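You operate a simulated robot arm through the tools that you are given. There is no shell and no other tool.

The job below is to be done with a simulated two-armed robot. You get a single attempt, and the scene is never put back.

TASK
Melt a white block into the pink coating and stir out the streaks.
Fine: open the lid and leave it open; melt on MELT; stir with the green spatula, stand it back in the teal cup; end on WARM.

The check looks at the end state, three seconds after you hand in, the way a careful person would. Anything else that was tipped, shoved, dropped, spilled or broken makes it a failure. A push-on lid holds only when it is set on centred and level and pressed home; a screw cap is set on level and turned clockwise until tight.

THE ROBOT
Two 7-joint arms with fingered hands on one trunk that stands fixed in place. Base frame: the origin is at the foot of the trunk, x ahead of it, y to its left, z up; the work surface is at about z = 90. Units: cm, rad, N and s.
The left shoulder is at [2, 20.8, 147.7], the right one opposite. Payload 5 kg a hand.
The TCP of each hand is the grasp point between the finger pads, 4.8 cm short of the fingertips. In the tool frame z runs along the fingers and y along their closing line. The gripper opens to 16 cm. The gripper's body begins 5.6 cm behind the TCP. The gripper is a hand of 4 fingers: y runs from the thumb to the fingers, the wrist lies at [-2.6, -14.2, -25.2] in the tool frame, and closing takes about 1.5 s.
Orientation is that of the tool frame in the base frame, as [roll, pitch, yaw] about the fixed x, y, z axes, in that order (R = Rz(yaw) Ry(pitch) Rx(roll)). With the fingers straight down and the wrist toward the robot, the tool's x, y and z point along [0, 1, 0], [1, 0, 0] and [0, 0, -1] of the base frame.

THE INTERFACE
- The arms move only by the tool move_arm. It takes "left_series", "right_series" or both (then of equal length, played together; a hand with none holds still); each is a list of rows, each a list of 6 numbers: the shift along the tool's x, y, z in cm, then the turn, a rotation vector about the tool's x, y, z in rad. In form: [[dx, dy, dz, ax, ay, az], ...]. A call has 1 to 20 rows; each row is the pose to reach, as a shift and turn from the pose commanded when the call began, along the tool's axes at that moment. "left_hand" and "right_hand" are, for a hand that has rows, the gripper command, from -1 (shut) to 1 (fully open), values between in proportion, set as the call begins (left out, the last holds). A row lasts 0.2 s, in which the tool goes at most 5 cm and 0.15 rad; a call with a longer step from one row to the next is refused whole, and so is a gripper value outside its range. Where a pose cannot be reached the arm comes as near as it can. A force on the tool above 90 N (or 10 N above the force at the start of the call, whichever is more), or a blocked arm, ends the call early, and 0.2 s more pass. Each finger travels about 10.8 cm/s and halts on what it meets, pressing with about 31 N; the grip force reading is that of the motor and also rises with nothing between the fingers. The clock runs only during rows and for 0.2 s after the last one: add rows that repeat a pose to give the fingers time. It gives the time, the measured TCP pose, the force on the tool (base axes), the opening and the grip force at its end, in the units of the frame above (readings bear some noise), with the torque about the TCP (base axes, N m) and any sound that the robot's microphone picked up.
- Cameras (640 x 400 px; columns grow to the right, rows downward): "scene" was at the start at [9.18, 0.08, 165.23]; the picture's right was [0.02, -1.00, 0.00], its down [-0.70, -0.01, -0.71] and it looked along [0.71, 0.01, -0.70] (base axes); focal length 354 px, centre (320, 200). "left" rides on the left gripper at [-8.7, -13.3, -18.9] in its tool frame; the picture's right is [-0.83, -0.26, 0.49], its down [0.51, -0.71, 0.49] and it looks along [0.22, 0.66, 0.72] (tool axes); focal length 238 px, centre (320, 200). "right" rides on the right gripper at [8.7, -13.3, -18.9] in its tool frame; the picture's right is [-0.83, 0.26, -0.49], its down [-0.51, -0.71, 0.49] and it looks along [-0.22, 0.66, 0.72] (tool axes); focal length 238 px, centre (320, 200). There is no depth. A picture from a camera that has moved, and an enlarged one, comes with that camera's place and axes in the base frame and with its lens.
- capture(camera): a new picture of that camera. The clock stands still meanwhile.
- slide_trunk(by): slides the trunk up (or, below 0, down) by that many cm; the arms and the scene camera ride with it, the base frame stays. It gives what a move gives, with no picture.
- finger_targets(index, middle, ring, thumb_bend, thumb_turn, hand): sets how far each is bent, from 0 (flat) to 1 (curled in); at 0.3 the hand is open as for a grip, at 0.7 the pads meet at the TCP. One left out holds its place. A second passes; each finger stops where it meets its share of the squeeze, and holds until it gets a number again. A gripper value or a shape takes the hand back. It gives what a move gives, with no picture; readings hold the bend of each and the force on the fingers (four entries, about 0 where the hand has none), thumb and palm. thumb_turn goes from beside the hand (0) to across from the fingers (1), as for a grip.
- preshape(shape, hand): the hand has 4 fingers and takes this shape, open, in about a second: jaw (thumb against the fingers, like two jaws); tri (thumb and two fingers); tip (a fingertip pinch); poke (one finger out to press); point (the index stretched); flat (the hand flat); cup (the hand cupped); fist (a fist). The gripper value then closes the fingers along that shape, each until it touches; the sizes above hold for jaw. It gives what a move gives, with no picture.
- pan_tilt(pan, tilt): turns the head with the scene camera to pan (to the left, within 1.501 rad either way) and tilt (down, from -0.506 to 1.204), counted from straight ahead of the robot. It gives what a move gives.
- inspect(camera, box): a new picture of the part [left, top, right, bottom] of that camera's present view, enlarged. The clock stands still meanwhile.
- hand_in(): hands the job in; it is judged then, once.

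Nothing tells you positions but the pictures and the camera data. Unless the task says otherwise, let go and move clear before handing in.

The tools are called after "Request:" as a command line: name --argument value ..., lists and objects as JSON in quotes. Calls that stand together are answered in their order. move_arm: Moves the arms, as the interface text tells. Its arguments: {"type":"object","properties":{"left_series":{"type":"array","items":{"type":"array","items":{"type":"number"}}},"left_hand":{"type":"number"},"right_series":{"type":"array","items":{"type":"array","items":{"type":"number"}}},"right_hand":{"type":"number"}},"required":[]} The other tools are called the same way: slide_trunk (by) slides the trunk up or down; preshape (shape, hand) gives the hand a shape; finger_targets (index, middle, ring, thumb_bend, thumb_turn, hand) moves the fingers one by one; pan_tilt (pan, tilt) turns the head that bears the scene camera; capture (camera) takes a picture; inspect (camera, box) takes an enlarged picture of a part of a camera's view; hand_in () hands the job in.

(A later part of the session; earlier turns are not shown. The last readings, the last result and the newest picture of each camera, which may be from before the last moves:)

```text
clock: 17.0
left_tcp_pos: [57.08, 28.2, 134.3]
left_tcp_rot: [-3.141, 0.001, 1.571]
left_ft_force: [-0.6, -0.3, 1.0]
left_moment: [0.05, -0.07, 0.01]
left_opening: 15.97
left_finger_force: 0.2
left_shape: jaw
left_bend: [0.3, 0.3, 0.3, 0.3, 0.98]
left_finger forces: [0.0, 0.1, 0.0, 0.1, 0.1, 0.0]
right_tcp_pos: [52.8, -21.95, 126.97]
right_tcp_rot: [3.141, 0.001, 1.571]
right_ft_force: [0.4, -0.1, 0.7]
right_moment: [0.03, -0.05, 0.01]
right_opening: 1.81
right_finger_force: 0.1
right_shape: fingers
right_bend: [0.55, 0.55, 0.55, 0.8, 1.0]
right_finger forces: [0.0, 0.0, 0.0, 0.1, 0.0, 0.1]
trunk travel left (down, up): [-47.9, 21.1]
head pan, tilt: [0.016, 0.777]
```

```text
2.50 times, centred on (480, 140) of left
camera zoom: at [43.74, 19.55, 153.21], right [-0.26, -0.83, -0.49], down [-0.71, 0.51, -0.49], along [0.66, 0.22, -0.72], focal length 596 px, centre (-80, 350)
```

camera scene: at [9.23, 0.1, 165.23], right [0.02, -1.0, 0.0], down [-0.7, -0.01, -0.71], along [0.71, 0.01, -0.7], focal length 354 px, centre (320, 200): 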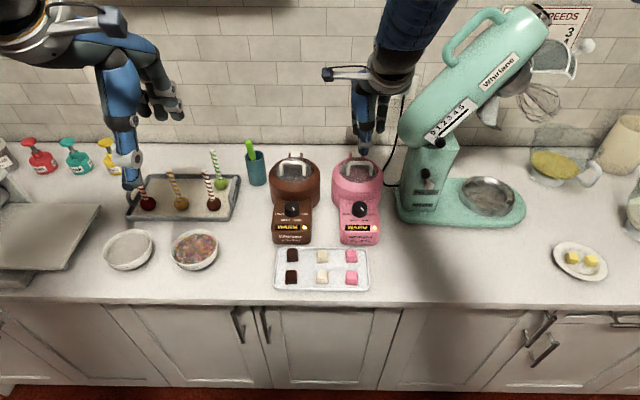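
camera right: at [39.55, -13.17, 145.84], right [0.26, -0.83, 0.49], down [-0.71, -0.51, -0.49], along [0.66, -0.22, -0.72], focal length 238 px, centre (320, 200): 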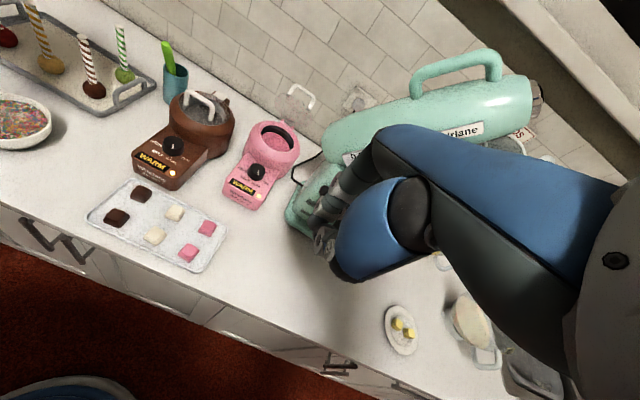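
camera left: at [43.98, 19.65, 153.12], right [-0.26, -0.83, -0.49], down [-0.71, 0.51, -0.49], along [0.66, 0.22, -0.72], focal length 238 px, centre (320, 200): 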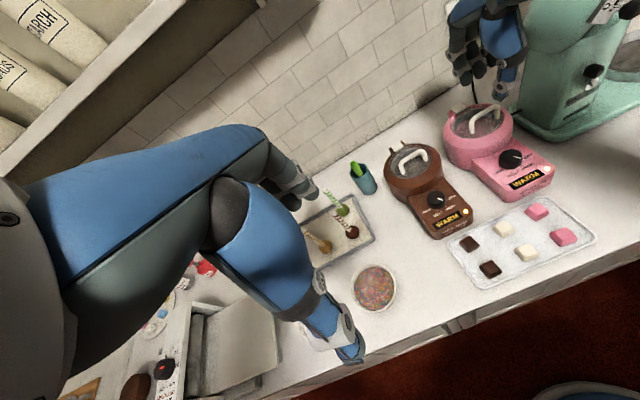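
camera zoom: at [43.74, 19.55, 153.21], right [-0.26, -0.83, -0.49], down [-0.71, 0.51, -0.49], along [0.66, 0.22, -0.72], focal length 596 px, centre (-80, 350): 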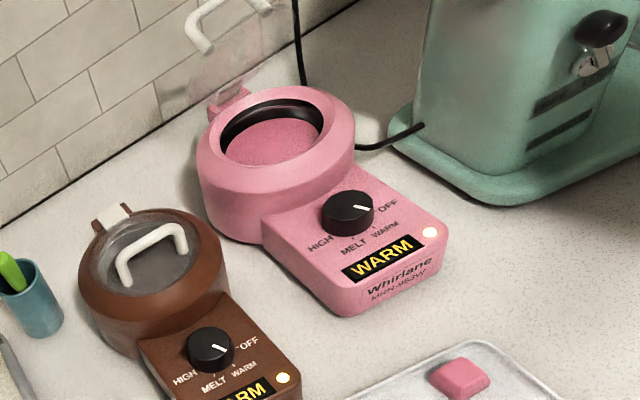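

The pink pot now sits about 5.9 cm too far back, with its knob near [81.3, -9.6, 97]. I'll bring the left hand over in a fingertip-pinch shape, yawed so it closes sideways on the knob.

Request:
preshape --hand "left" --shape "tri"

Request:
move_arm --left_series '[[-3.158, 1.583, 1.333, 0, 0, 0.1309], [-6.316, 3.166, 2.666, 0, 0, 0.2618], [-9.474, 4.749, 4, 0, 0, 0.3927], [-12.632, 6.332, 5.332, 0, 0, 0.5236], [-15.79, 7.915, 6.665, 0, 0, 0.6545], [-18.948, 9.5, 8, 0, 0, 0.7854], [-22.106, 11.08, 9.33, 0, 0, 0.9163], [-25.264, 12.66, 10.66, 0, 0, 1.0472], [-28.42, 14.25, 12, 0, 0, 1.1781], [-31.58, 15.83, 13.33, 0, 0, 1.309], [-34.74, 17.41, 14.66, 0, 0, 1.4399], [-37.9, 19, 16, 0, 0, 1.5708], [-37.9, 19, 16, 0, 0, 1.5708]]'

Request:
capture --camera "scene"

Request:
capture --camera "left"

Request:
inspect --camera "scene" --box '[260, 60, 420, 260]'

Request:
inspect --camera "right" --box '[140, 60, 340, 260]'

```text
clock: 17.9
left_tcp_pos: [57.18, 28.32, 134.23]
left_tcp_rot: [3.141, 0.0, 1.571]
left_ft_force: [0.5, 0.2, 0.1]
left_moment: [0.0, -0.02, 0.02]
left_opening: 15.95
left_finger_force: 0.2
left_shape: tri
left_bend: [0.3, 0.3, 0.99, 0.3, 0.98]
left_finger forces: [0.1, 0.0, 0.0, 0.0, 0.0, 0.0]
right_tcp_pos: [53.08, -21.78, 126.89]
right_tcp_rot: [-3.141, 0.0, 1.571]
right_ft_force: [0.4, 0.5, 0.8]
right_moment: [0.01, 0.03, -0.03]
right_opening: 1.82
right_finger_force: 0.1
right_shape: fingers
right_bend: [0.55, 0.55, 0.55, 0.8, 1.0]
right_finger forces: [0.1, 0.0, 0.1, 0.1, 0.0, 0.0]
trunk travel left (down, up): [-47.9, 21.1]
head pan, tilt: [0.016, 0.777]
```

```text
clock: 20.7
left_tcp_pos: [76.06, -9.56, 118.12]
left_tcp_rot: [3.14, 0.0, -0.002]
left_ft_force: [-0.4, 0.5, -0.6]
left_moment: [-0.08, -0.07, 0.05]
left_opening: 15.97
left_finger_force: 0.1
left_shape: tri
left_bend: [0.3, 0.3, 0.99, 0.3, 0.98]
left_finger forces: [0.0, 0.0, 0.0, 0.1, 0.0, 0.0]
right_tcp_pos: [52.88, -21.61, 126.97]
right_tcp_rot: [3.142, 0.002, 1.57]
right_ft_force: [0.2, 0.6, 0.5]
right_moment: [-0.09, -0.05, -0.07]
right_opening: 1.77
right_finger_force: 0.1
right_shape: fingers
right_bend: [0.55, 0.55, 0.55, 0.8, 1.0]
right_finger forces: [0.1, 0.1, 0.1, 0.1, 0.0, 0.0]
trunk travel left (down, up): [-47.9, 21.1]
head pan, tilt: [0.016, 0.777]
```

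```text
taken
camera scene: at [9.06, 0.27, 165.24], right [0.02, -1.0, 0.0], down [-0.7, -0.01, -0.71], along [0.71, 0.01, -0.7], focal length 354 px, centre (320, 200)
```

scene: 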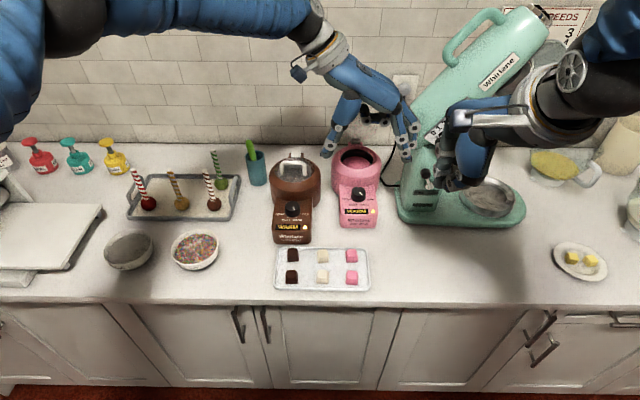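

```text
taken
camera left: at [67.43, 3.81, 137.17], right [-0.83, 0.26, -0.49], down [0.51, 0.71, -0.49], along [0.22, -0.66, -0.72], focal length 238 px, centre (320, 200)
```

left: 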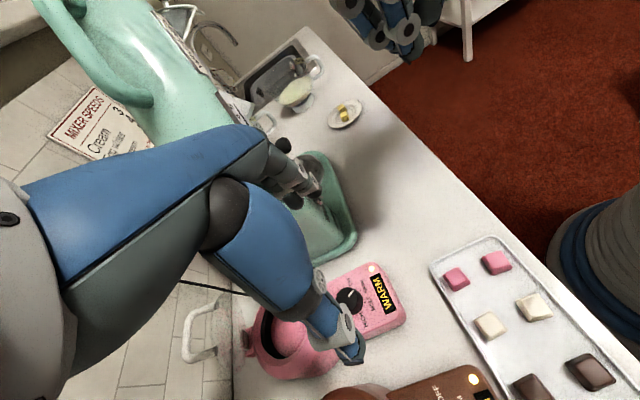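

```text
2.00 times, centred on (340, 160) of scene
camera zoom: at [9.06, 0.27, 165.24], right [0.02, -1.0, 0.0], down [-0.7, -0.01, -0.71], along [0.71, 0.01, -0.7], focal length 709 px, centre (280, 280)
```

zoom: 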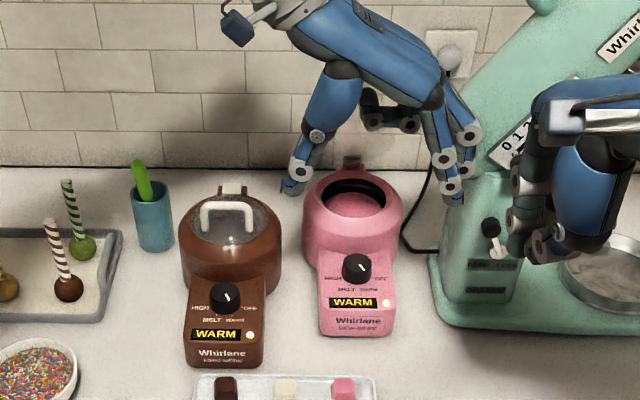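

```text
2.00 times, centred on (240, 160) of right
camera zoom: at [39.66, -12.91, 145.84], right [0.26, -0.83, 0.49], down [-0.71, -0.51, -0.49], along [0.66, -0.22, -0.72], focal length 477 px, centre (480, 280)
```

zoom: 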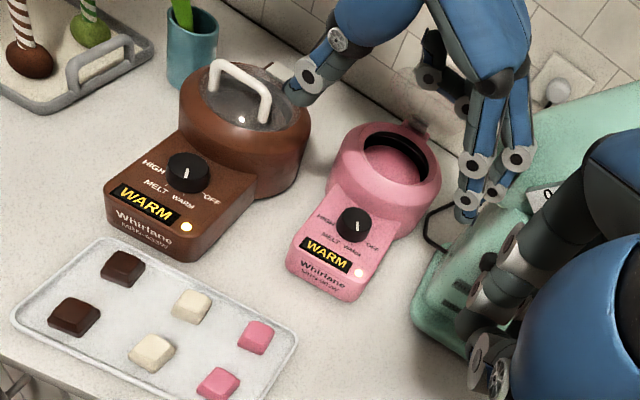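

The left tri-pinch is above the pot: thumb on the left, two fingers on the right. I'll narrow the opening, tilt slightly and descend toward the knob.

Request:
move_arm --left_series '[[1, 0, 3, 0, 0.03, 0], [2, 0, 6, 0, 0.06, 0], [3, 0, 9, 0, 0.1, 0], [4, 0, 11.5, 0, 0.13, 0], [4.5, 0, 13, 0, 0.15, 0], [4.5, 0, 13, 0, 0.15, 0], [4.5, 0, 13, 0, 0.15, 0]]' --left_hand -0.1

Request:
capture --camera "left"

Request:
inspect --camera "scene" --box '[300, 100, 420, 240]'

Request:
inspect --camera "right" --box '[200, 90, 320, 230]'

```text
clock: 22.3
left_tcp_pos: [80.6, -9.79, 105.0]
left_tcp_rot: [3.141, -0.15, -0.001]
left_ft_force: [-0.3, 0.3, -0.7]
left_moment: [0.01, 0.0, -0.01]
left_opening: 7.25
left_finger_force: 0.1
left_shape: tri
left_bend: [0.74, 0.47, 0.99, 0.71, 1.0]
left_finger forces: [0.1, 0.0, 0.1, 0.0, 0.1, 0.0]
right_tcp_pos: [53.05, -21.84, 126.88]
right_tcp_rot: [-3.14, 0.0, 1.572]
right_ft_force: [-0.2, -0.4, 0.4]
right_moment: [-0.03, 0.0, -0.01]
right_opening: 1.76
right_finger_force: 0.0
right_shape: fingers
right_bend: [0.55, 0.55, 0.55, 0.8, 1.0]
right_finger forces: [0.0, 0.1, 0.0, 0.0, 0.0, 0.0]
trunk travel left (down, up): [-47.9, 21.1]
head pan, tilt: [0.016, 0.777]
```

```text
taken
camera left: at [69.28, 3.61, 122.51], right [-0.75, 0.26, -0.61], down [0.57, 0.71, -0.41], along [0.32, -0.66, -0.68], focal length 238 px, centre (320, 200)
```

left: 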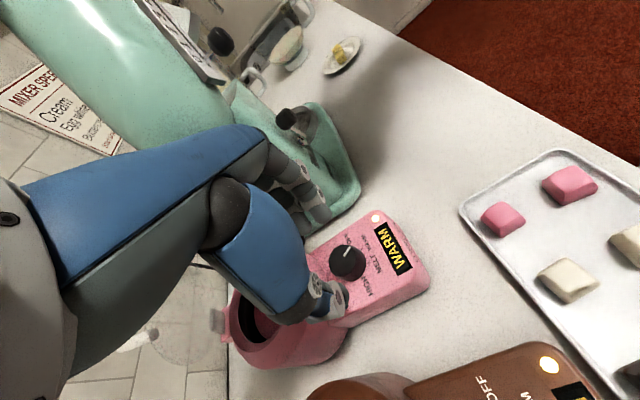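

```text
2.86 times, centred on (360, 170) of scene
camera zoom: at [9.2, 0.07, 165.23], right [0.02, -1.0, 0.0], down [-0.7, -0.01, -0.71], along [0.71, 0.01, -0.7], focal length 1012 px, centre (206, 286)
```

zoom: 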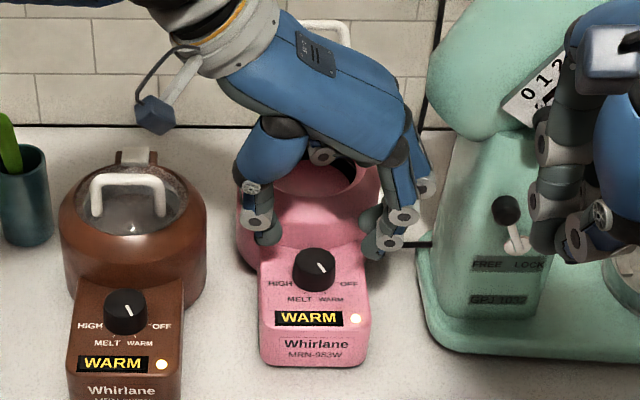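

```text
2.86 times, centred on (260, 160) of right
camera zoom: at [39.79, -13.1, 145.78], right [0.26, -0.83, 0.49], down [-0.71, -0.51, -0.49], along [0.66, -0.22, -0.72], focal length 681 px, centre (491, 314)
```

zoom: 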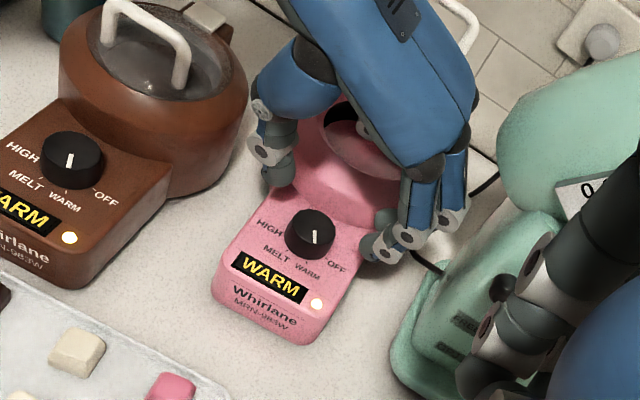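

The knob sits between the fingertips, about 4 cm below. I'll lower along the tool axis and then close on it.

Request:
move_arm --left_series '[[-0.3, -0.1, 1.4, 0, 0, 0], [-0.6, -0.2, 2.8, 0, 0, 0], [-0.9, -0.3, 4.0, 0, 0, 0], [-0.9, -0.3, 4.0, 0, 0, 0]]' --left_hand -0.2

Request:
inspect --camera "left" --box '[240, 180, 440, 380]'

Request:
inspect --camera "scene" --box '[310, 130, 410, 230]'

Request:
inspect --camera "right" --box '[210, 110, 310, 210]'

```text
clock: 23.3
left_tcp_pos: [80.35, -9.4, 101.42]
left_tcp_rot: [3.138, -0.151, 0.001]
left_ft_force: [-1.9, -2.0, 23.3]
left_moment: [-1.19, 0.42, -0.07]
left_opening: 6.5
left_finger_force: 0.1
left_shape: tri
left_bend: [0.75, 0.49, 0.99, 0.72, 1.0]
left_finger forces: [24.0, 0.0, 0.1, 0.0, 0.0, 0.0]
right_tcp_pos: [52.89, -21.87, 126.84]
right_tcp_rot: [-3.141, 0.001, 1.571]
right_ft_force: [0.4, 0.5, -0.4]
right_moment: [0.01, 0.04, 0.04]
right_opening: 1.79
right_finger_force: 0.0
right_shape: fingers
right_bend: [0.55, 0.55, 0.55, 0.8, 1.0]
right_finger forces: [0.1, 0.0, 0.1, 0.0, 0.0, 0.0]
trunk travel left (down, up): [-47.9, 21.1]
head pan, tilt: [0.016, 0.777]
```

```text
2.00 times, centred on (340, 280) of left
camera zoom: at [68.93, 3.83, 118.76], right [-0.75, 0.26, -0.61], down [0.57, 0.71, -0.41], along [0.33, -0.66, -0.68], focal length 477 px, centre (280, 40)
```

zoom: 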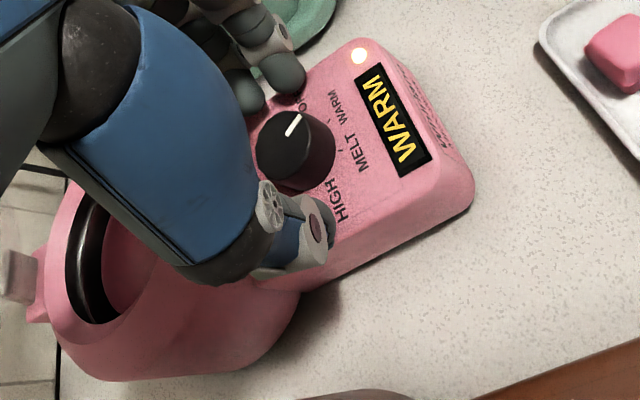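

```text
4.00 times, centred on (360, 180) of scene
camera zoom: at [9.01, 0.08, 165.27], right [0.02, -1.0, 0.0], down [-0.7, -0.01, -0.71], along [0.71, 0.01, -0.7], focal length 1418 px, centre (160, 280)
```

zoom: 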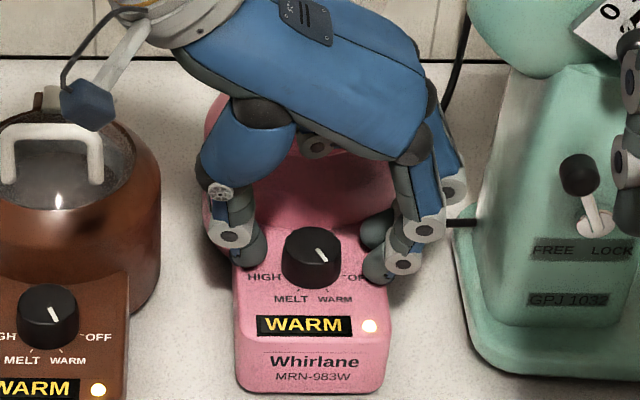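

```text
4.00 times, centred on (260, 160) of right
camera zoom: at [39.62, -13.1, 145.86], right [0.26, -0.83, 0.49], down [-0.71, -0.51, -0.49], along [0.66, -0.22, -0.72], focal length 953 px, centre (560, 360)
```

zoom: 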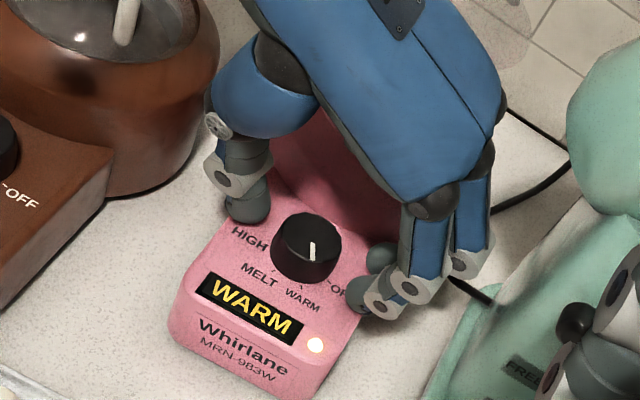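

The index tip rests on the panel, so the depth is reached. I'll raise 0.6 cm and close on the knob.

Request:
move_arm --left_series '[[0, 0, -0.6, 0, 0, 0], [0, 0, -0.6, 0, 0, 0]]'

Request:
move_arm --left_series '[[0, 0, 0, 0, 0, 0], [0, 0, 0, 0, 0, 0], [0, 0, 0, 0, 0, 0], [0, 0, 0, 0, 0, 0], [0, 0, 0, 0, 0, 0]]' --left_hand -1

Request:
inspect --camera "left" --box '[240, 180, 440, 380]'

Request:
inspect --camera "scene" --box '[310, 130, 410, 230]'

Request:
inspect --camera "right" --box '[210, 110, 310, 210]'

```text
clock: 23.9
left_tcp_pos: [80.27, -9.31, 101.61]
left_tcp_rot: [-3.139, -0.147, -0.001]
left_ft_force: [1.4, -0.2, 4.2]
left_moment: [-0.21, -0.06, 0.11]
left_opening: 6.5
left_finger_force: 0.0
left_shape: tri
left_bend: [0.74, 0.49, 0.99, 0.72, 1.0]
left_finger forces: [4.4, 0.1, 0.1, 0.0, 0.0, 0.0]
right_tcp_pos: [52.95, -21.98, 126.92]
right_tcp_rot: [3.141, 0.0, 1.571]
right_ft_force: [-1.1, 0.3, 0.3]
right_moment: [0.01, -0.02, 0.04]
right_opening: 1.82
right_finger_force: 0.0
right_shape: fingers
right_bend: [0.55, 0.55, 0.55, 0.8, 1.0]
right_finger forces: [0.0, 0.0, 0.0, 0.0, 0.1, 0.1]
trunk travel left (down, up): [-47.9, 21.1]
head pan, tilt: [0.016, 0.777]
```

```text
clock: 25.1
left_tcp_pos: [80.24, -9.26, 101.64]
left_tcp_rot: [-3.141, -0.148, 0.0]
left_ft_force: [0.3, 4.6, 0.4]
left_moment: [0.08, -0.03, 0.01]
left_opening: 3.13
left_finger_force: 31.1
left_shape: tri
left_bend: [0.75, 0.61, 1.0, 0.74, 1.0]
left_finger forces: [5.2, 18.8, 0.1, 0.0, 28.9, 0.0]
right_tcp_pos: [53.03, -21.84, 126.82]
right_tcp_rot: [3.141, 0.0, 1.571]
right_ft_force: [-0.6, 0.6, 1.1]
right_moment: [0.01, 0.0, 0.01]
right_opening: 1.81
right_finger_force: 0.0
right_shape: fingers
right_bend: [0.55, 0.55, 0.55, 0.8, 1.0]
right_finger forces: [0.0, 0.1, 0.0, 0.0, 0.0, 0.0]
trunk travel left (down, up): [-47.9, 21.1]
head pan, tilt: [0.016, 0.777]
```

```text
2.00 times, centred on (340, 280) of left
camera zoom: at [68.91, 3.94, 118.97], right [-0.75, 0.26, -0.6], down [0.57, 0.71, -0.41], along [0.32, -0.66, -0.68], focal length 477 px, centre (280, 40)
```

zoom: 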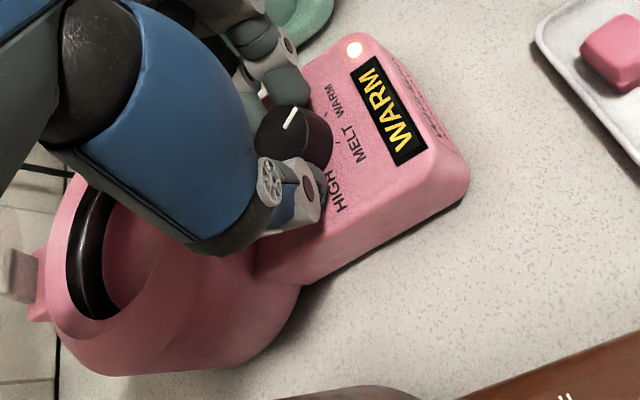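

```text
4.00 times, centred on (360, 180) of scene
camera zoom: at [9.23, 0.11, 165.22], right [0.02, -1.0, 0.0], down [-0.7, -0.01, -0.71], along [0.71, 0.01, -0.7], focal length 1418 px, centre (160, 280)
```

zoom: 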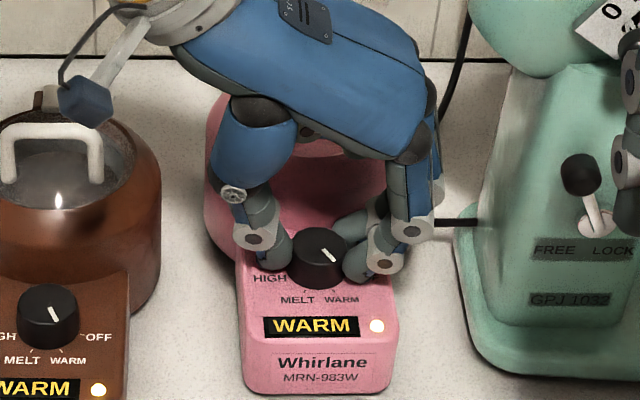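

```text
4.00 times, centred on (260, 160) of right
camera zoom: at [39.81, -13.07, 145.78], right [0.26, -0.83, 0.49], down [-0.71, -0.51, -0.49], along [0.66, -0.22, -0.72], focal length 953 px, centre (560, 360)
```

zoom: 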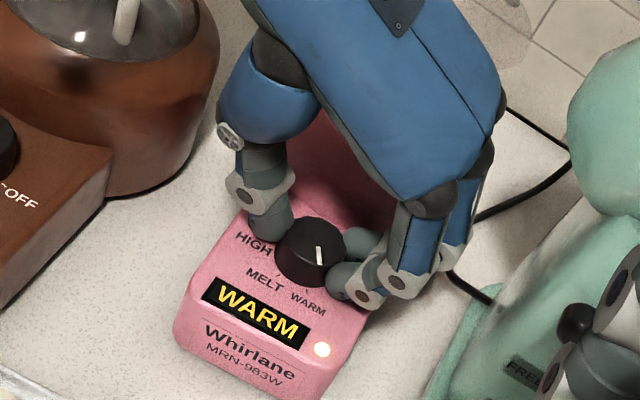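

I have a firm grip on the knob. I'll drag the pot slowly back toward me by about 5.9 cm (and 0.4 cm left).

Request:
move_arm --left_series '[[-0.3, 0, -0.045, 0, 0, 0], [-0.8, -0.05, -0.12, 0, 0, 0], [-1.4, -0.1, -0.21, 0, 0, 0], [-2.0, -0.15, -0.3, 0, 0, 0], [-2.6, -0.2, -0.39, 0, 0, 0], [-3.2, -0.25, -0.48, 0, 0, 0], [-3.8, -0.3, -0.57, 0, 0, 0], [-4.4, -0.35, -0.66, 0, 0, 0], [-5.0, -0.4, -0.75, 0, 0, 0], [-5.5, -0.4, -0.83, 0, 0, 0], [-5.83, -0.4, -0.88, 0, 0, 0], [-5.83, -0.4, -0.88, 0, 0, 0]]'

Request:
inspect --camera "scene" --box '[260, 130, 420, 260]'

Request:
inspect --camera "right" --box '[130, 90, 310, 250]'

```text
clock: 27.7
left_tcp_pos: [74.31, -8.93, 101.64]
left_tcp_rot: [-3.141, -0.149, 0.0]
left_ft_force: [3.2, 0.3, 0.8]
left_moment: [-0.12, -0.16, 0.0]
left_opening: 3.03
left_finger_force: 31.4
left_shape: tri
left_bend: [0.75, 0.61, 1.0, 0.74, 1.0]
left_finger forces: [6.9, 22.0, 0.1, 0.1, 26.4, 0.0]
right_tcp_pos: [52.98, -21.82, 126.84]
right_tcp_rot: [-3.14, 0.0, 1.57]
right_ft_force: [-0.1, 0.5, 0.1]
right_moment: [-0.01, 0.01, -0.04]
right_opening: 1.79
right_finger_force: 0.1
right_shape: fingers
right_bend: [0.55, 0.55, 0.55, 0.8, 1.0]
right_finger forces: [0.0, 0.0, 0.0, 0.1, 0.0, 0.0]
trunk travel left (down, up): [-47.9, 21.1]
head pan, tilt: [0.016, 0.777]
```

```text
3.08 times, centred on (340, 195) of scene
camera zoom: at [9.29, 0.06, 165.22], right [0.02, -1.0, 0.0], down [-0.7, -0.01, -0.71], along [0.71, 0.01, -0.7], focal length 1090 px, centre (258, 215)
```

zoom: 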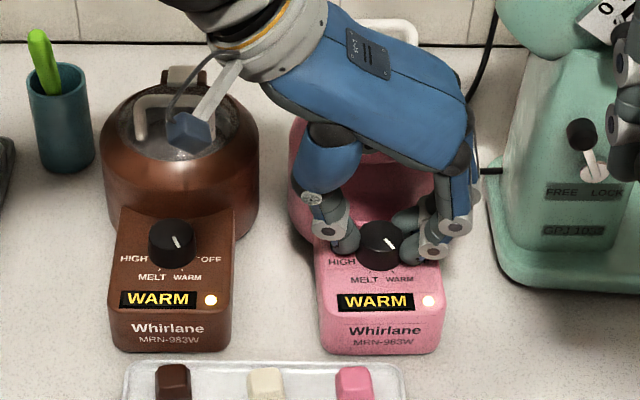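

```text
2.50 times, centred on (220, 170) of right
camera zoom: at [39.87, -13.11, 145.75], right [0.26, -0.83, 0.49], down [-0.71, -0.51, -0.49], along [0.65, -0.22, -0.72], focal length 596 px, centre (570, 275)
```

zoom: 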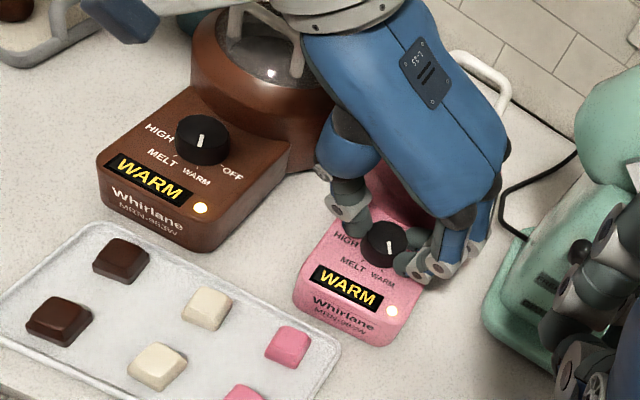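

The pot is back in its original row. Now I'll turn the knob clockwise toward MELT, watching the display.

Request:
move_arm --left_series '[[0, 0, 0, 0, 0, 0.1], [0, 0, 0, 0, 0, 0.2], [0, 0, 0, 0, 0, 0.3], [0, 0, 0, 0, 0, 0.4], [0, 0, 0, 0, 0, 0.5], [0, 0, 0, 0, 0, 0.6], [0, 0, 0, 0, 0, 0.7], [0, 0, 0, 0, 0, 0.7]]'

Request:
inspect --camera "scene" --box '[260, 130, 420, 260]'

Request:
inspect --camera "right" --box '[130, 90, 310, 250]'

Request:
inspect --camera "left" --box '[240, 180, 440, 380]'

```text
clock: 29.5
left_tcp_pos: [73.89, -8.7, 101.82]
left_tcp_rot: [-3.045, -0.114, -0.708]
left_ft_force: [3.3, -0.4, 0.0]
left_moment: [-0.43, 0.17, 0.01]
left_opening: 2.98
left_finger_force: 30.9
left_shape: tri
left_bend: [0.75, 0.62, 1.0, 0.74, 1.0]
left_finger forces: [7.8, 20.7, 0.1, 0.0, 25.7, 0.0]
left hand out of reach, approached as far as the arm can: row 7, 8
right_tcp_pos: [53.06, -21.82, 126.87]
right_tcp_rot: [-3.139, -0.001, 1.571]
right_ft_force: [0.3, 0.7, 0.3]
right_moment: [-0.02, 0.01, -0.01]
right_opening: 1.78
right_finger_force: 0.0
right_shape: fingers
right_bend: [0.55, 0.55, 0.55, 0.8, 1.0]
right_finger forces: [0.0, 0.0, 0.1, 0.0, 0.0, 0.0]
trunk travel left (down, up): [-47.9, 21.1]
head pan, tilt: [0.016, 0.777]
```

```text
3.08 times, centred on (340, 195) of scene
camera zoom: at [9.32, 0.13, 165.22], right [0.02, -1.0, 0.0], down [-0.7, -0.01, -0.71], along [0.71, 0.01, -0.7], focal length 1090 px, centre (258, 215)
```

zoom: 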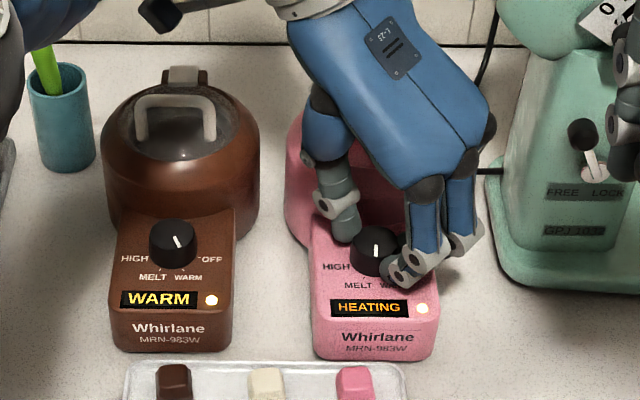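

```text
2.50 times, centred on (220, 170) of right
camera zoom: at [39.9, -13.03, 145.75], right [0.26, -0.83, 0.49], down [-0.71, -0.51, -0.49], along [0.65, -0.22, -0.72], focal length 596 px, centre (570, 275)
```

zoom: 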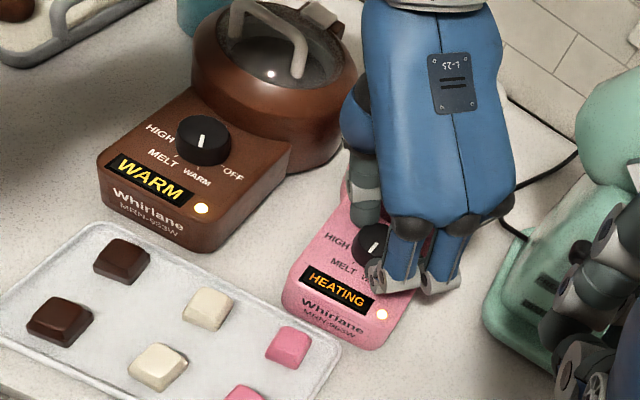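

```text
2.00 times, centred on (340, 280) of left
camera zoom: at [73.01, 7.03, 120.85], right [-0.39, 0.74, -0.55], down [0.91, 0.22, -0.36], along [-0.15, -0.64, -0.75], focal length 477 px, centre (280, 40)
```

zoom: 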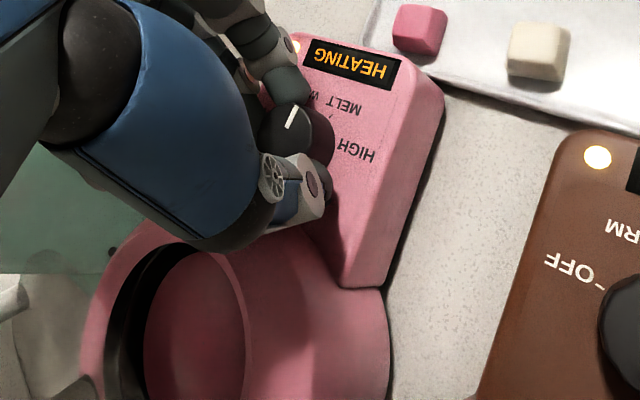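

The display now reads HEATING. I'll check the pointer in more detail.

Request:
inspect --camera "scene" --box '[340, 190, 400, 250]'

Request:
inspect --camera "scene" --box '[265, 190, 325, 250]'

```text
6.67 times, centred on (370, 220) of scene
camera zoom: at [9.32, 0.13, 165.22], right [0.02, -1.0, 0.0], down [-0.7, -0.01, -0.71], along [0.71, 0.01, -0.7], focal length 2362 px, centre (-13, 67)
```

zoom: 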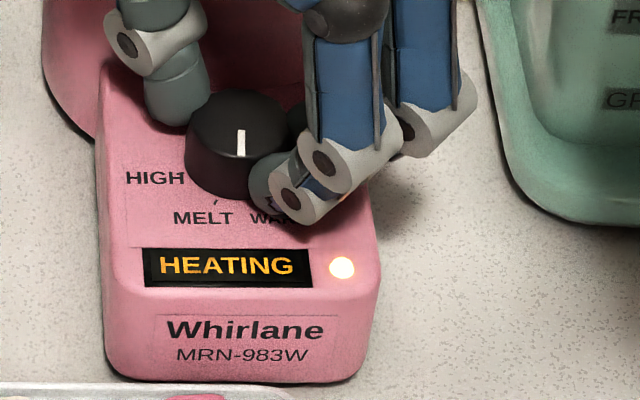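

```text
6.67 times, centred on (295, 220) of scene
camera zoom: at [9.32, 0.13, 165.22], right [0.02, -1.0, 0.0], down [-0.7, -0.01, -0.71], along [0.71, 0.01, -0.7], focal length 2362 px, centre (487, 67)
```

zoom: 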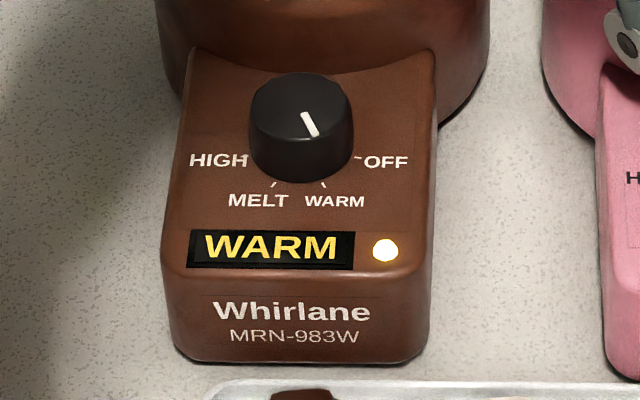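

The pointer is about straight ahead, at the edge of the MELT range. I'll release, lift, rotate the hand back, regrasp and turn further so it sits squarely on MELT.

Request:
move_arm --left_series '[[0, 0, 0, 0, 0, 0], [0, 0, 0, 0, 0, 0], [0, 0, 0, 0, 0, 0], [0, 0, -2.5, 0, 0, 0], [0, 0, -2.5, 0, 0, -0.13], [0, 0, -2.5, 0, 0, -0.26], [0, 0, -2.5, 0, 0, -0.39], [0, 0, -2.5, 0, 0, -0.52], [0, 0, -2.5, 0, 0, -0.65], [0, 0, -2.5, 0, 0, -0.78], [0, 0, -2.5, 0, 0, -0.8]]' --left_hand -0.2

Request:
inspect --camera "scene" --box '[310, 150, 410, 250]'

Request:
inspect --camera "right" --box '[190, 110, 310, 230]'

```text
clock: 31.9
left_tcp_pos: [73.33, -8.8, 104.44]
left_tcp_rot: [3.126, -0.147, 0.104]
left_ft_force: [0.3, -0.2, 0.8]
left_moment: [0.03, 0.01, -0.01]
left_opening: 6.41
left_finger_force: 0.1
left_shape: tri
left_bend: [0.74, 0.49, 0.99, 0.72, 1.0]
left_finger forces: [0.0, 0.1, 0.0, 0.0, 0.0, 0.0]
right_tcp_pos: [53.08, -21.76, 126.82]
right_tcp_rot: [-3.14, 0.0, 1.57]
right_ft_force: [0.3, 0.0, 0.5]
right_moment: [0.02, 0.01, 0.0]
right_opening: 1.81
right_finger_force: 0.0
right_shape: fingers
right_bend: [0.55, 0.55, 0.55, 0.8, 1.0]
right_finger forces: [0.0, 0.0, 0.0, 0.0, 0.0, 0.0]
trunk travel left (down, up): [-47.9, 21.1]
head pan, tilt: [0.016, 0.777]
```

```text
4.00 times, centred on (360, 200) of scene
camera zoom: at [9.23, 0.06, 165.23], right [0.02, -1.0, 0.0], down [-0.7, -0.01, -0.71], along [0.71, 0.01, -0.7], focal length 1418 px, centre (160, 200)
```

zoom: 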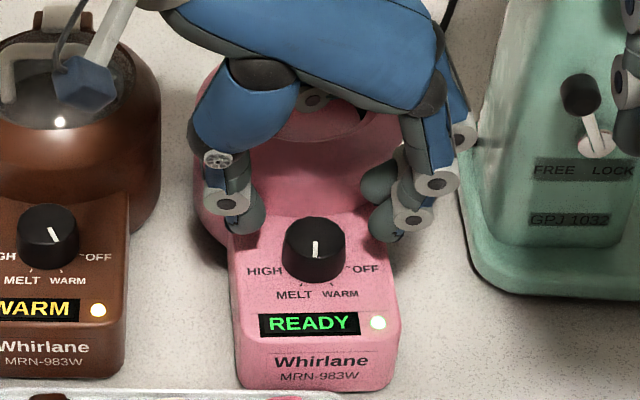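

```text
3.33 times, centred on (250, 170) of right
camera zoom: at [39.81, -13.11, 145.77], right [0.26, -0.83, 0.49], down [-0.71, -0.51, -0.49], along [0.66, -0.22, -0.72], focal length 794 px, centre (553, 300)
```

zoom: 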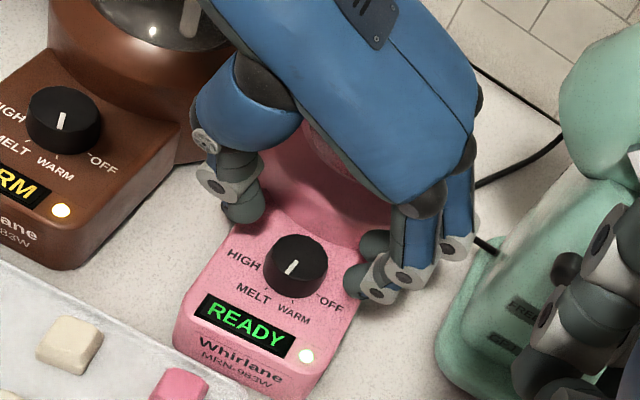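

It now reads READY, so it is heating on MELT, but the pointer should sit squarely on the MELT mark. I'll regrasp and turn about 25° more.

Request:
move_arm --left_series '[[0.2, 0.15, 1.2, 0, 0, 0], [0.4, 0.35, 2.5, 0, 0, 0], [0.4, 0.35, 2.5, 0, 0, 0]]'

Request:
move_arm --left_series '[[0, 0, 0, 0, 0, 0], [0, 0, 0, 0, 0, 0], [0, 0, 0, 0, 0, 0], [0, 0, 0, 0, 0, 0], [0, 0, 0, 0, 0, 0], [0, 0, 0, 0, 0, 0.1], [0, 0, 0, 0, 0, 0.2], [0, 0, 0, 0, 0, 0.3], [0, 0, 0, 0, 0, 0.4], [0, 0, 0, 0, 0, 0.48], [0, 0, 0, 0, 0, 0.48]]' --left_hand -1

Request:
inspect --camera "scene" --box '[310, 150, 410, 250]'

Request:
inspect --camera "right" --box '[190, 110, 310, 230]'

```text
clock: 32.7
left_tcp_pos: [74.19, -9.26, 102.05]
left_tcp_rot: [3.123, -0.15, 0.101]
left_ft_force: [0.0, 0.3, -0.4]
left_moment: [-0.01, -0.02, -0.02]
left_opening: 6.39
left_finger_force: 0.1
left_shape: tri
left_bend: [0.74, 0.49, 0.99, 0.72, 1.0]
left_finger forces: [0.1, 0.1, 0.0, 0.0, 0.0, 0.0]
right_tcp_pos: [53.11, -21.93, 126.81]
right_tcp_rot: [3.141, 0.0, 1.571]
right_ft_force: [-0.2, 0.4, 1.0]
right_moment: [0.03, -0.02, 0.01]
right_opening: 1.81
right_finger_force: 0.0
right_shape: fingers
right_bend: [0.55, 0.55, 0.55, 0.8, 1.0]
right_finger forces: [0.1, 0.0, 0.0, 0.0, 0.0, 0.0]
trunk travel left (down, up): [-47.9, 21.1]
head pan, tilt: [0.016, 0.777]
```

```text
clock: 35.1
left_tcp_pos: [74.18, -9.2, 102.05]
left_tcp_rot: [-3.086, -0.138, -0.385]
left_ft_force: [2.0, -7.0, 1.0]
left_moment: [-0.58, 0.17, 0.02]
left_opening: 2.36
left_finger_force: 31.2
left_shape: tri
left_bend: [0.73, 0.71, 1.0, 0.74, 1.0]
left_finger forces: [21.5, 10.2, 0.0, 0.1, 20.7, 0.1]
right_tcp_pos: [52.95, -21.89, 126.83]
right_tcp_rot: [-3.142, -0.001, 1.571]
right_ft_force: [1.0, 0.8, 0.5]
right_moment: [-0.01, -0.01, 0.0]
right_opening: 1.8
right_finger_force: 0.1
right_shape: fingers
right_bend: [0.55, 0.55, 0.55, 0.8, 1.0]
right_finger forces: [0.0, 0.0, 0.0, 0.0, 0.1, 0.0]
trunk travel left (down, up): [-47.9, 21.1]
head pan, tilt: [0.016, 0.777]
```

```text
4.00 times, centred on (360, 200) of scene
camera zoom: at [9.19, 0.03, 165.23], right [0.02, -1.0, 0.0], down [-0.7, -0.01, -0.71], along [0.71, 0.01, -0.7], focal length 1418 px, centre (160, 200)
```

zoom: 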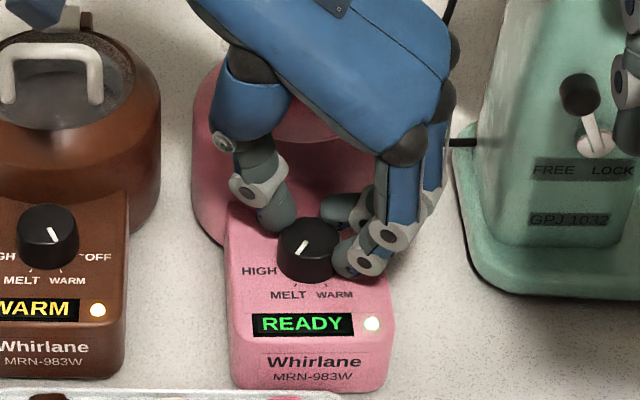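

```text
3.33 times, centred on (250, 170) of right
camera zoom: at [39.78, -13.14, 145.79], right [0.26, -0.83, 0.49], down [-0.71, -0.51, -0.49], along [0.66, -0.22, -0.72], focal length 794 px, centre (553, 300)
```

zoom: 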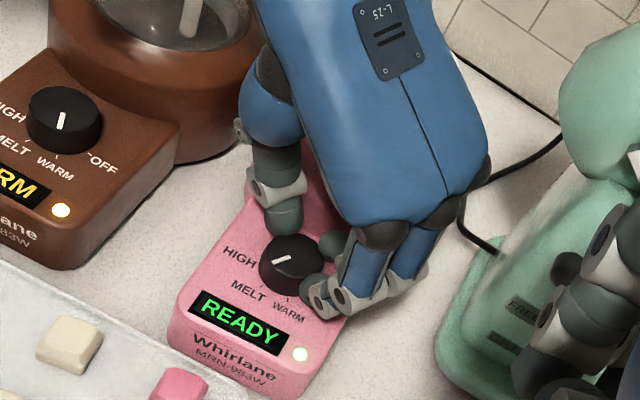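

The pointer is on MELT and the display reads READY. Compared with the brown pot, the pink one is about 1.1 cm too near me, so I'll nudge it back while I hold it, then release and withdraw.

Request:
move_arm --left_series '[[0.3, 0, 0.04, 0, 0, 0], [0.6, 0, 0.08, 0, 0, 0], [0.9, 0, 0.13, 0, 0, 0], [1.16, -0.03, 0.16, 0, 0, 0], [1.16, -0.03, 0.16, 0, 0, 0]]'

Request:
inspect --camera "scene" --box '[260, 130, 420, 260]'

```text
clock: 36.3
left_tcp_pos: [75.18, -9.53, 102.07]
left_tcp_rot: [-3.085, -0.14, -0.385]
left_ft_force: [-13.0, 5.1, 8.5]
left_moment: [-0.02, 0.69, 0.02]
left_opening: 2.25
left_finger_force: 31.0
left_shape: tri
left_bend: [0.73, 0.72, 1.0, 0.75, 1.0]
left_finger forces: [24.1, 0.0, 0.0, 0.1, 18.9, 0.1]
right_tcp_pos: [52.96, -21.8, 126.97]
right_tcp_rot: [-3.141, -0.001, 1.571]
right_ft_force: [0.4, 0.4, -0.3]
right_moment: [0.03, -0.02, -0.01]
right_opening: 1.81
right_finger_force: 0.2
right_shape: fingers
right_bend: [0.55, 0.55, 0.55, 0.8, 1.0]
right_finger forces: [0.1, 0.0, 0.0, 0.0, 0.0, 0.0]
trunk travel left (down, up): [-47.9, 21.1]
head pan, tilt: [0.016, 0.777]
```

```text
3.08 times, centred on (340, 195) of scene
camera zoom: at [9.0, 0.13, 165.24], right [0.02, -1.0, 0.0], down [-0.7, -0.01, -0.71], along [0.71, 0.01, -0.7], focal length 1090 px, centre (258, 215)
```

zoom: 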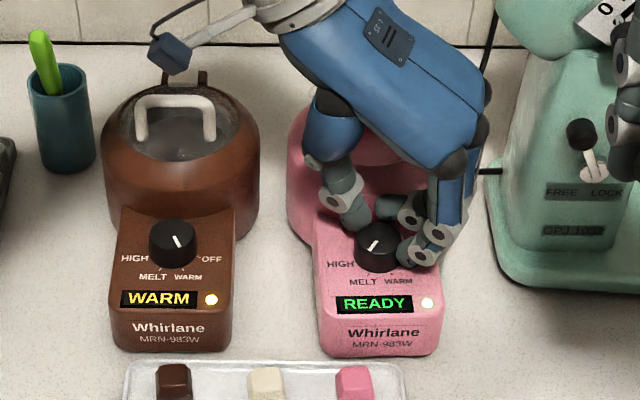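

The pot lines up again. I'll release the knob, lift, and back the left hand away.

Request:
move_arm --left_series '[[0, 0, 0, 0, 0, 0], [0, 0, 0, 0, 0, 0], [0, 0, 0, 0, 0, 0], [0, 0, -2, 0, 0, 0], [0, 0, -5, 0, 0, 0], [0, 0, -9, 0, 0, 0], [0, 0, -13, 0, 0, 0], [0, -3, -17, 0, 0, 0], [0, -7, -19, 0, 0, 0], [-2, -11, -19, 0, 0, 0], [-4, -15.5, -19, 0, 0, 0], [-6, -20, -19, 0, 0, 0]]' --left_hand -0.2

Request:
capture --camera "scene"

Request:
inspect --camera "scene" --box '[260, 130, 420, 260]'

Request:
inspect --camera "scene" --box '[265, 235, 385, 300]'

```text
clock: 38.9
left_tcp_pos: [74.33, 11.44, 120.95]
left_tcp_rot: [-3.088, -0.14, -0.387]
left_ft_force: [0.0, 0.4, -0.2]
left_moment: [0.03, -0.03, -0.04]
left_opening: 6.4
left_finger_force: 0.0
left_shape: tri
left_bend: [0.74, 0.49, 0.99, 0.72, 1.0]
left_finger forces: [0.1, 0.0, 0.0, 0.0, 0.1, 0.0]
right_tcp_pos: [52.91, -21.72, 127.01]
right_tcp_rot: [-3.141, 0.0, 1.573]
right_ft_force: [0.5, 0.3, -0.5]
right_moment: [-0.14, -0.02, -0.03]
right_opening: 1.78
right_finger_force: 0.3
right_shape: fingers
right_bend: [0.55, 0.55, 0.55, 0.8, 1.0]
right_finger forces: [0.0, 0.0, 0.0, 0.0, 0.0, 0.0]
trunk travel left (down, up): [-47.9, 21.1]
head pan, tilt: [0.016, 0.777]
```

```text
taken
camera scene: at [9.18, 0.34, 165.23], right [0.01, -1.0, 0.0], down [-0.7, -0.01, -0.71], along [0.71, 0.01, -0.7], focal length 354 px, centre (320, 200)
```

scene: 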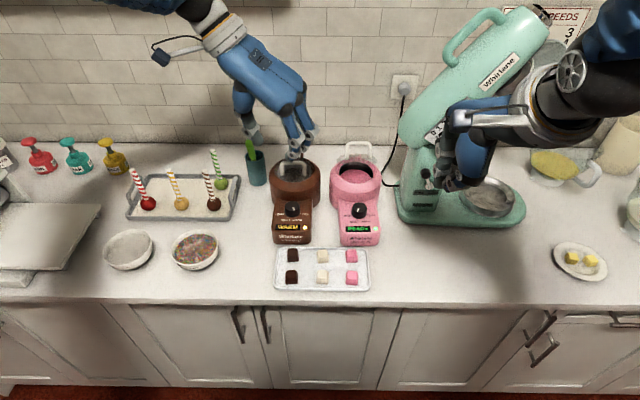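

```text
3.08 times, centred on (340, 195) of scene
camera zoom: at [9.18, 0.34, 165.23], right [0.01, -1.0, 0.0], down [-0.7, -0.01, -0.71], along [0.71, 0.01, -0.7], focal length 1090 px, centre (258, 215)
```

zoom: 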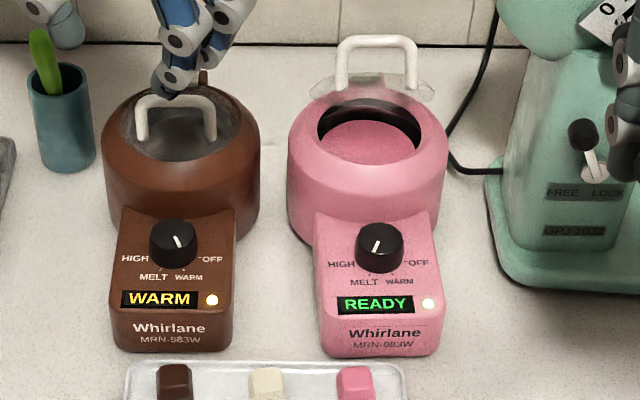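

```text
5.33 times, centred on (325, 268) of scene
camera zoom: at [9.18, 0.34, 165.23], right [0.01, -1.0, 0.0], down [-0.7, -0.01, -0.71], along [0.71, 0.01, -0.7], focal length 1890 px, centre (293, -160)
```

zoom: 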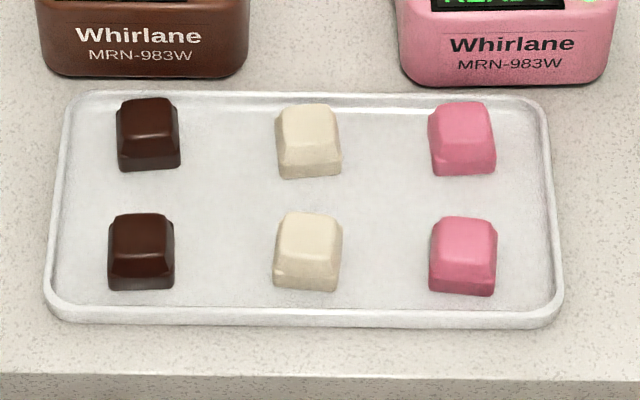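

The lid now looks tipped forward, so I need to see its true angle.

Request:
inspect --camera "right" --box '[190, 60, 350, 220]'

Request:
capture --camera "left"

Request:
inspect --camera "scene" --box '[330, 130, 400, 200]'

```text
2.50 times, centred on (270, 140) of right
camera zoom: at [39.76, -12.88, 145.81], right [0.26, -0.83, 0.49], down [-0.71, -0.51, -0.49], along [0.66, -0.22, -0.72], focal length 596 px, centre (445, 350)
```

zoom: 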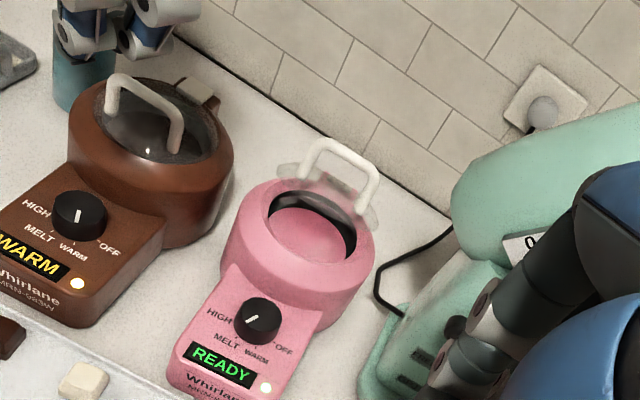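

```text
taken
camera left: at [68.51, 26.96, 139.27], right [-0.6, 0.55, -0.58], down [0.8, 0.47, -0.38], along [0.07, -0.69, -0.72], focal length 238 px, centre (320, 200)
```

left: 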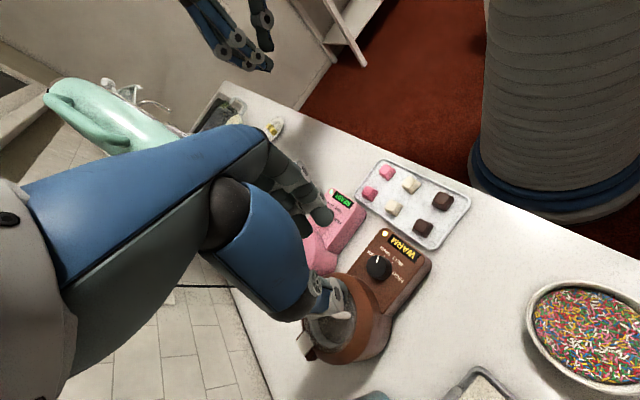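

```text
5.71 times, centred on (365, 165) of scene
camera zoom: at [9.18, 0.34, 165.23], right [0.01, -1.0, 0.0], down [-0.7, -0.01, -0.71], along [0.71, 0.01, -0.7], focal length 2025 px, centre (63, 400)
```

zoom: 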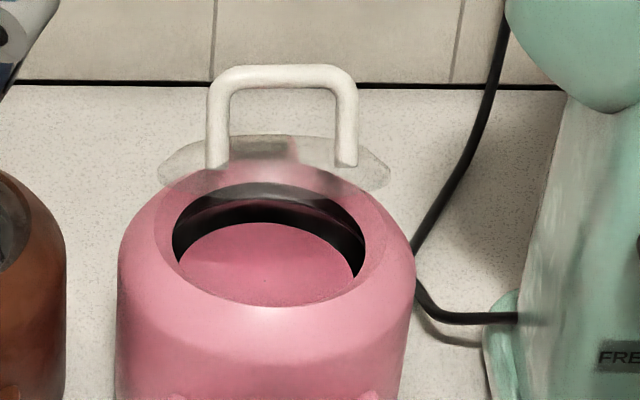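

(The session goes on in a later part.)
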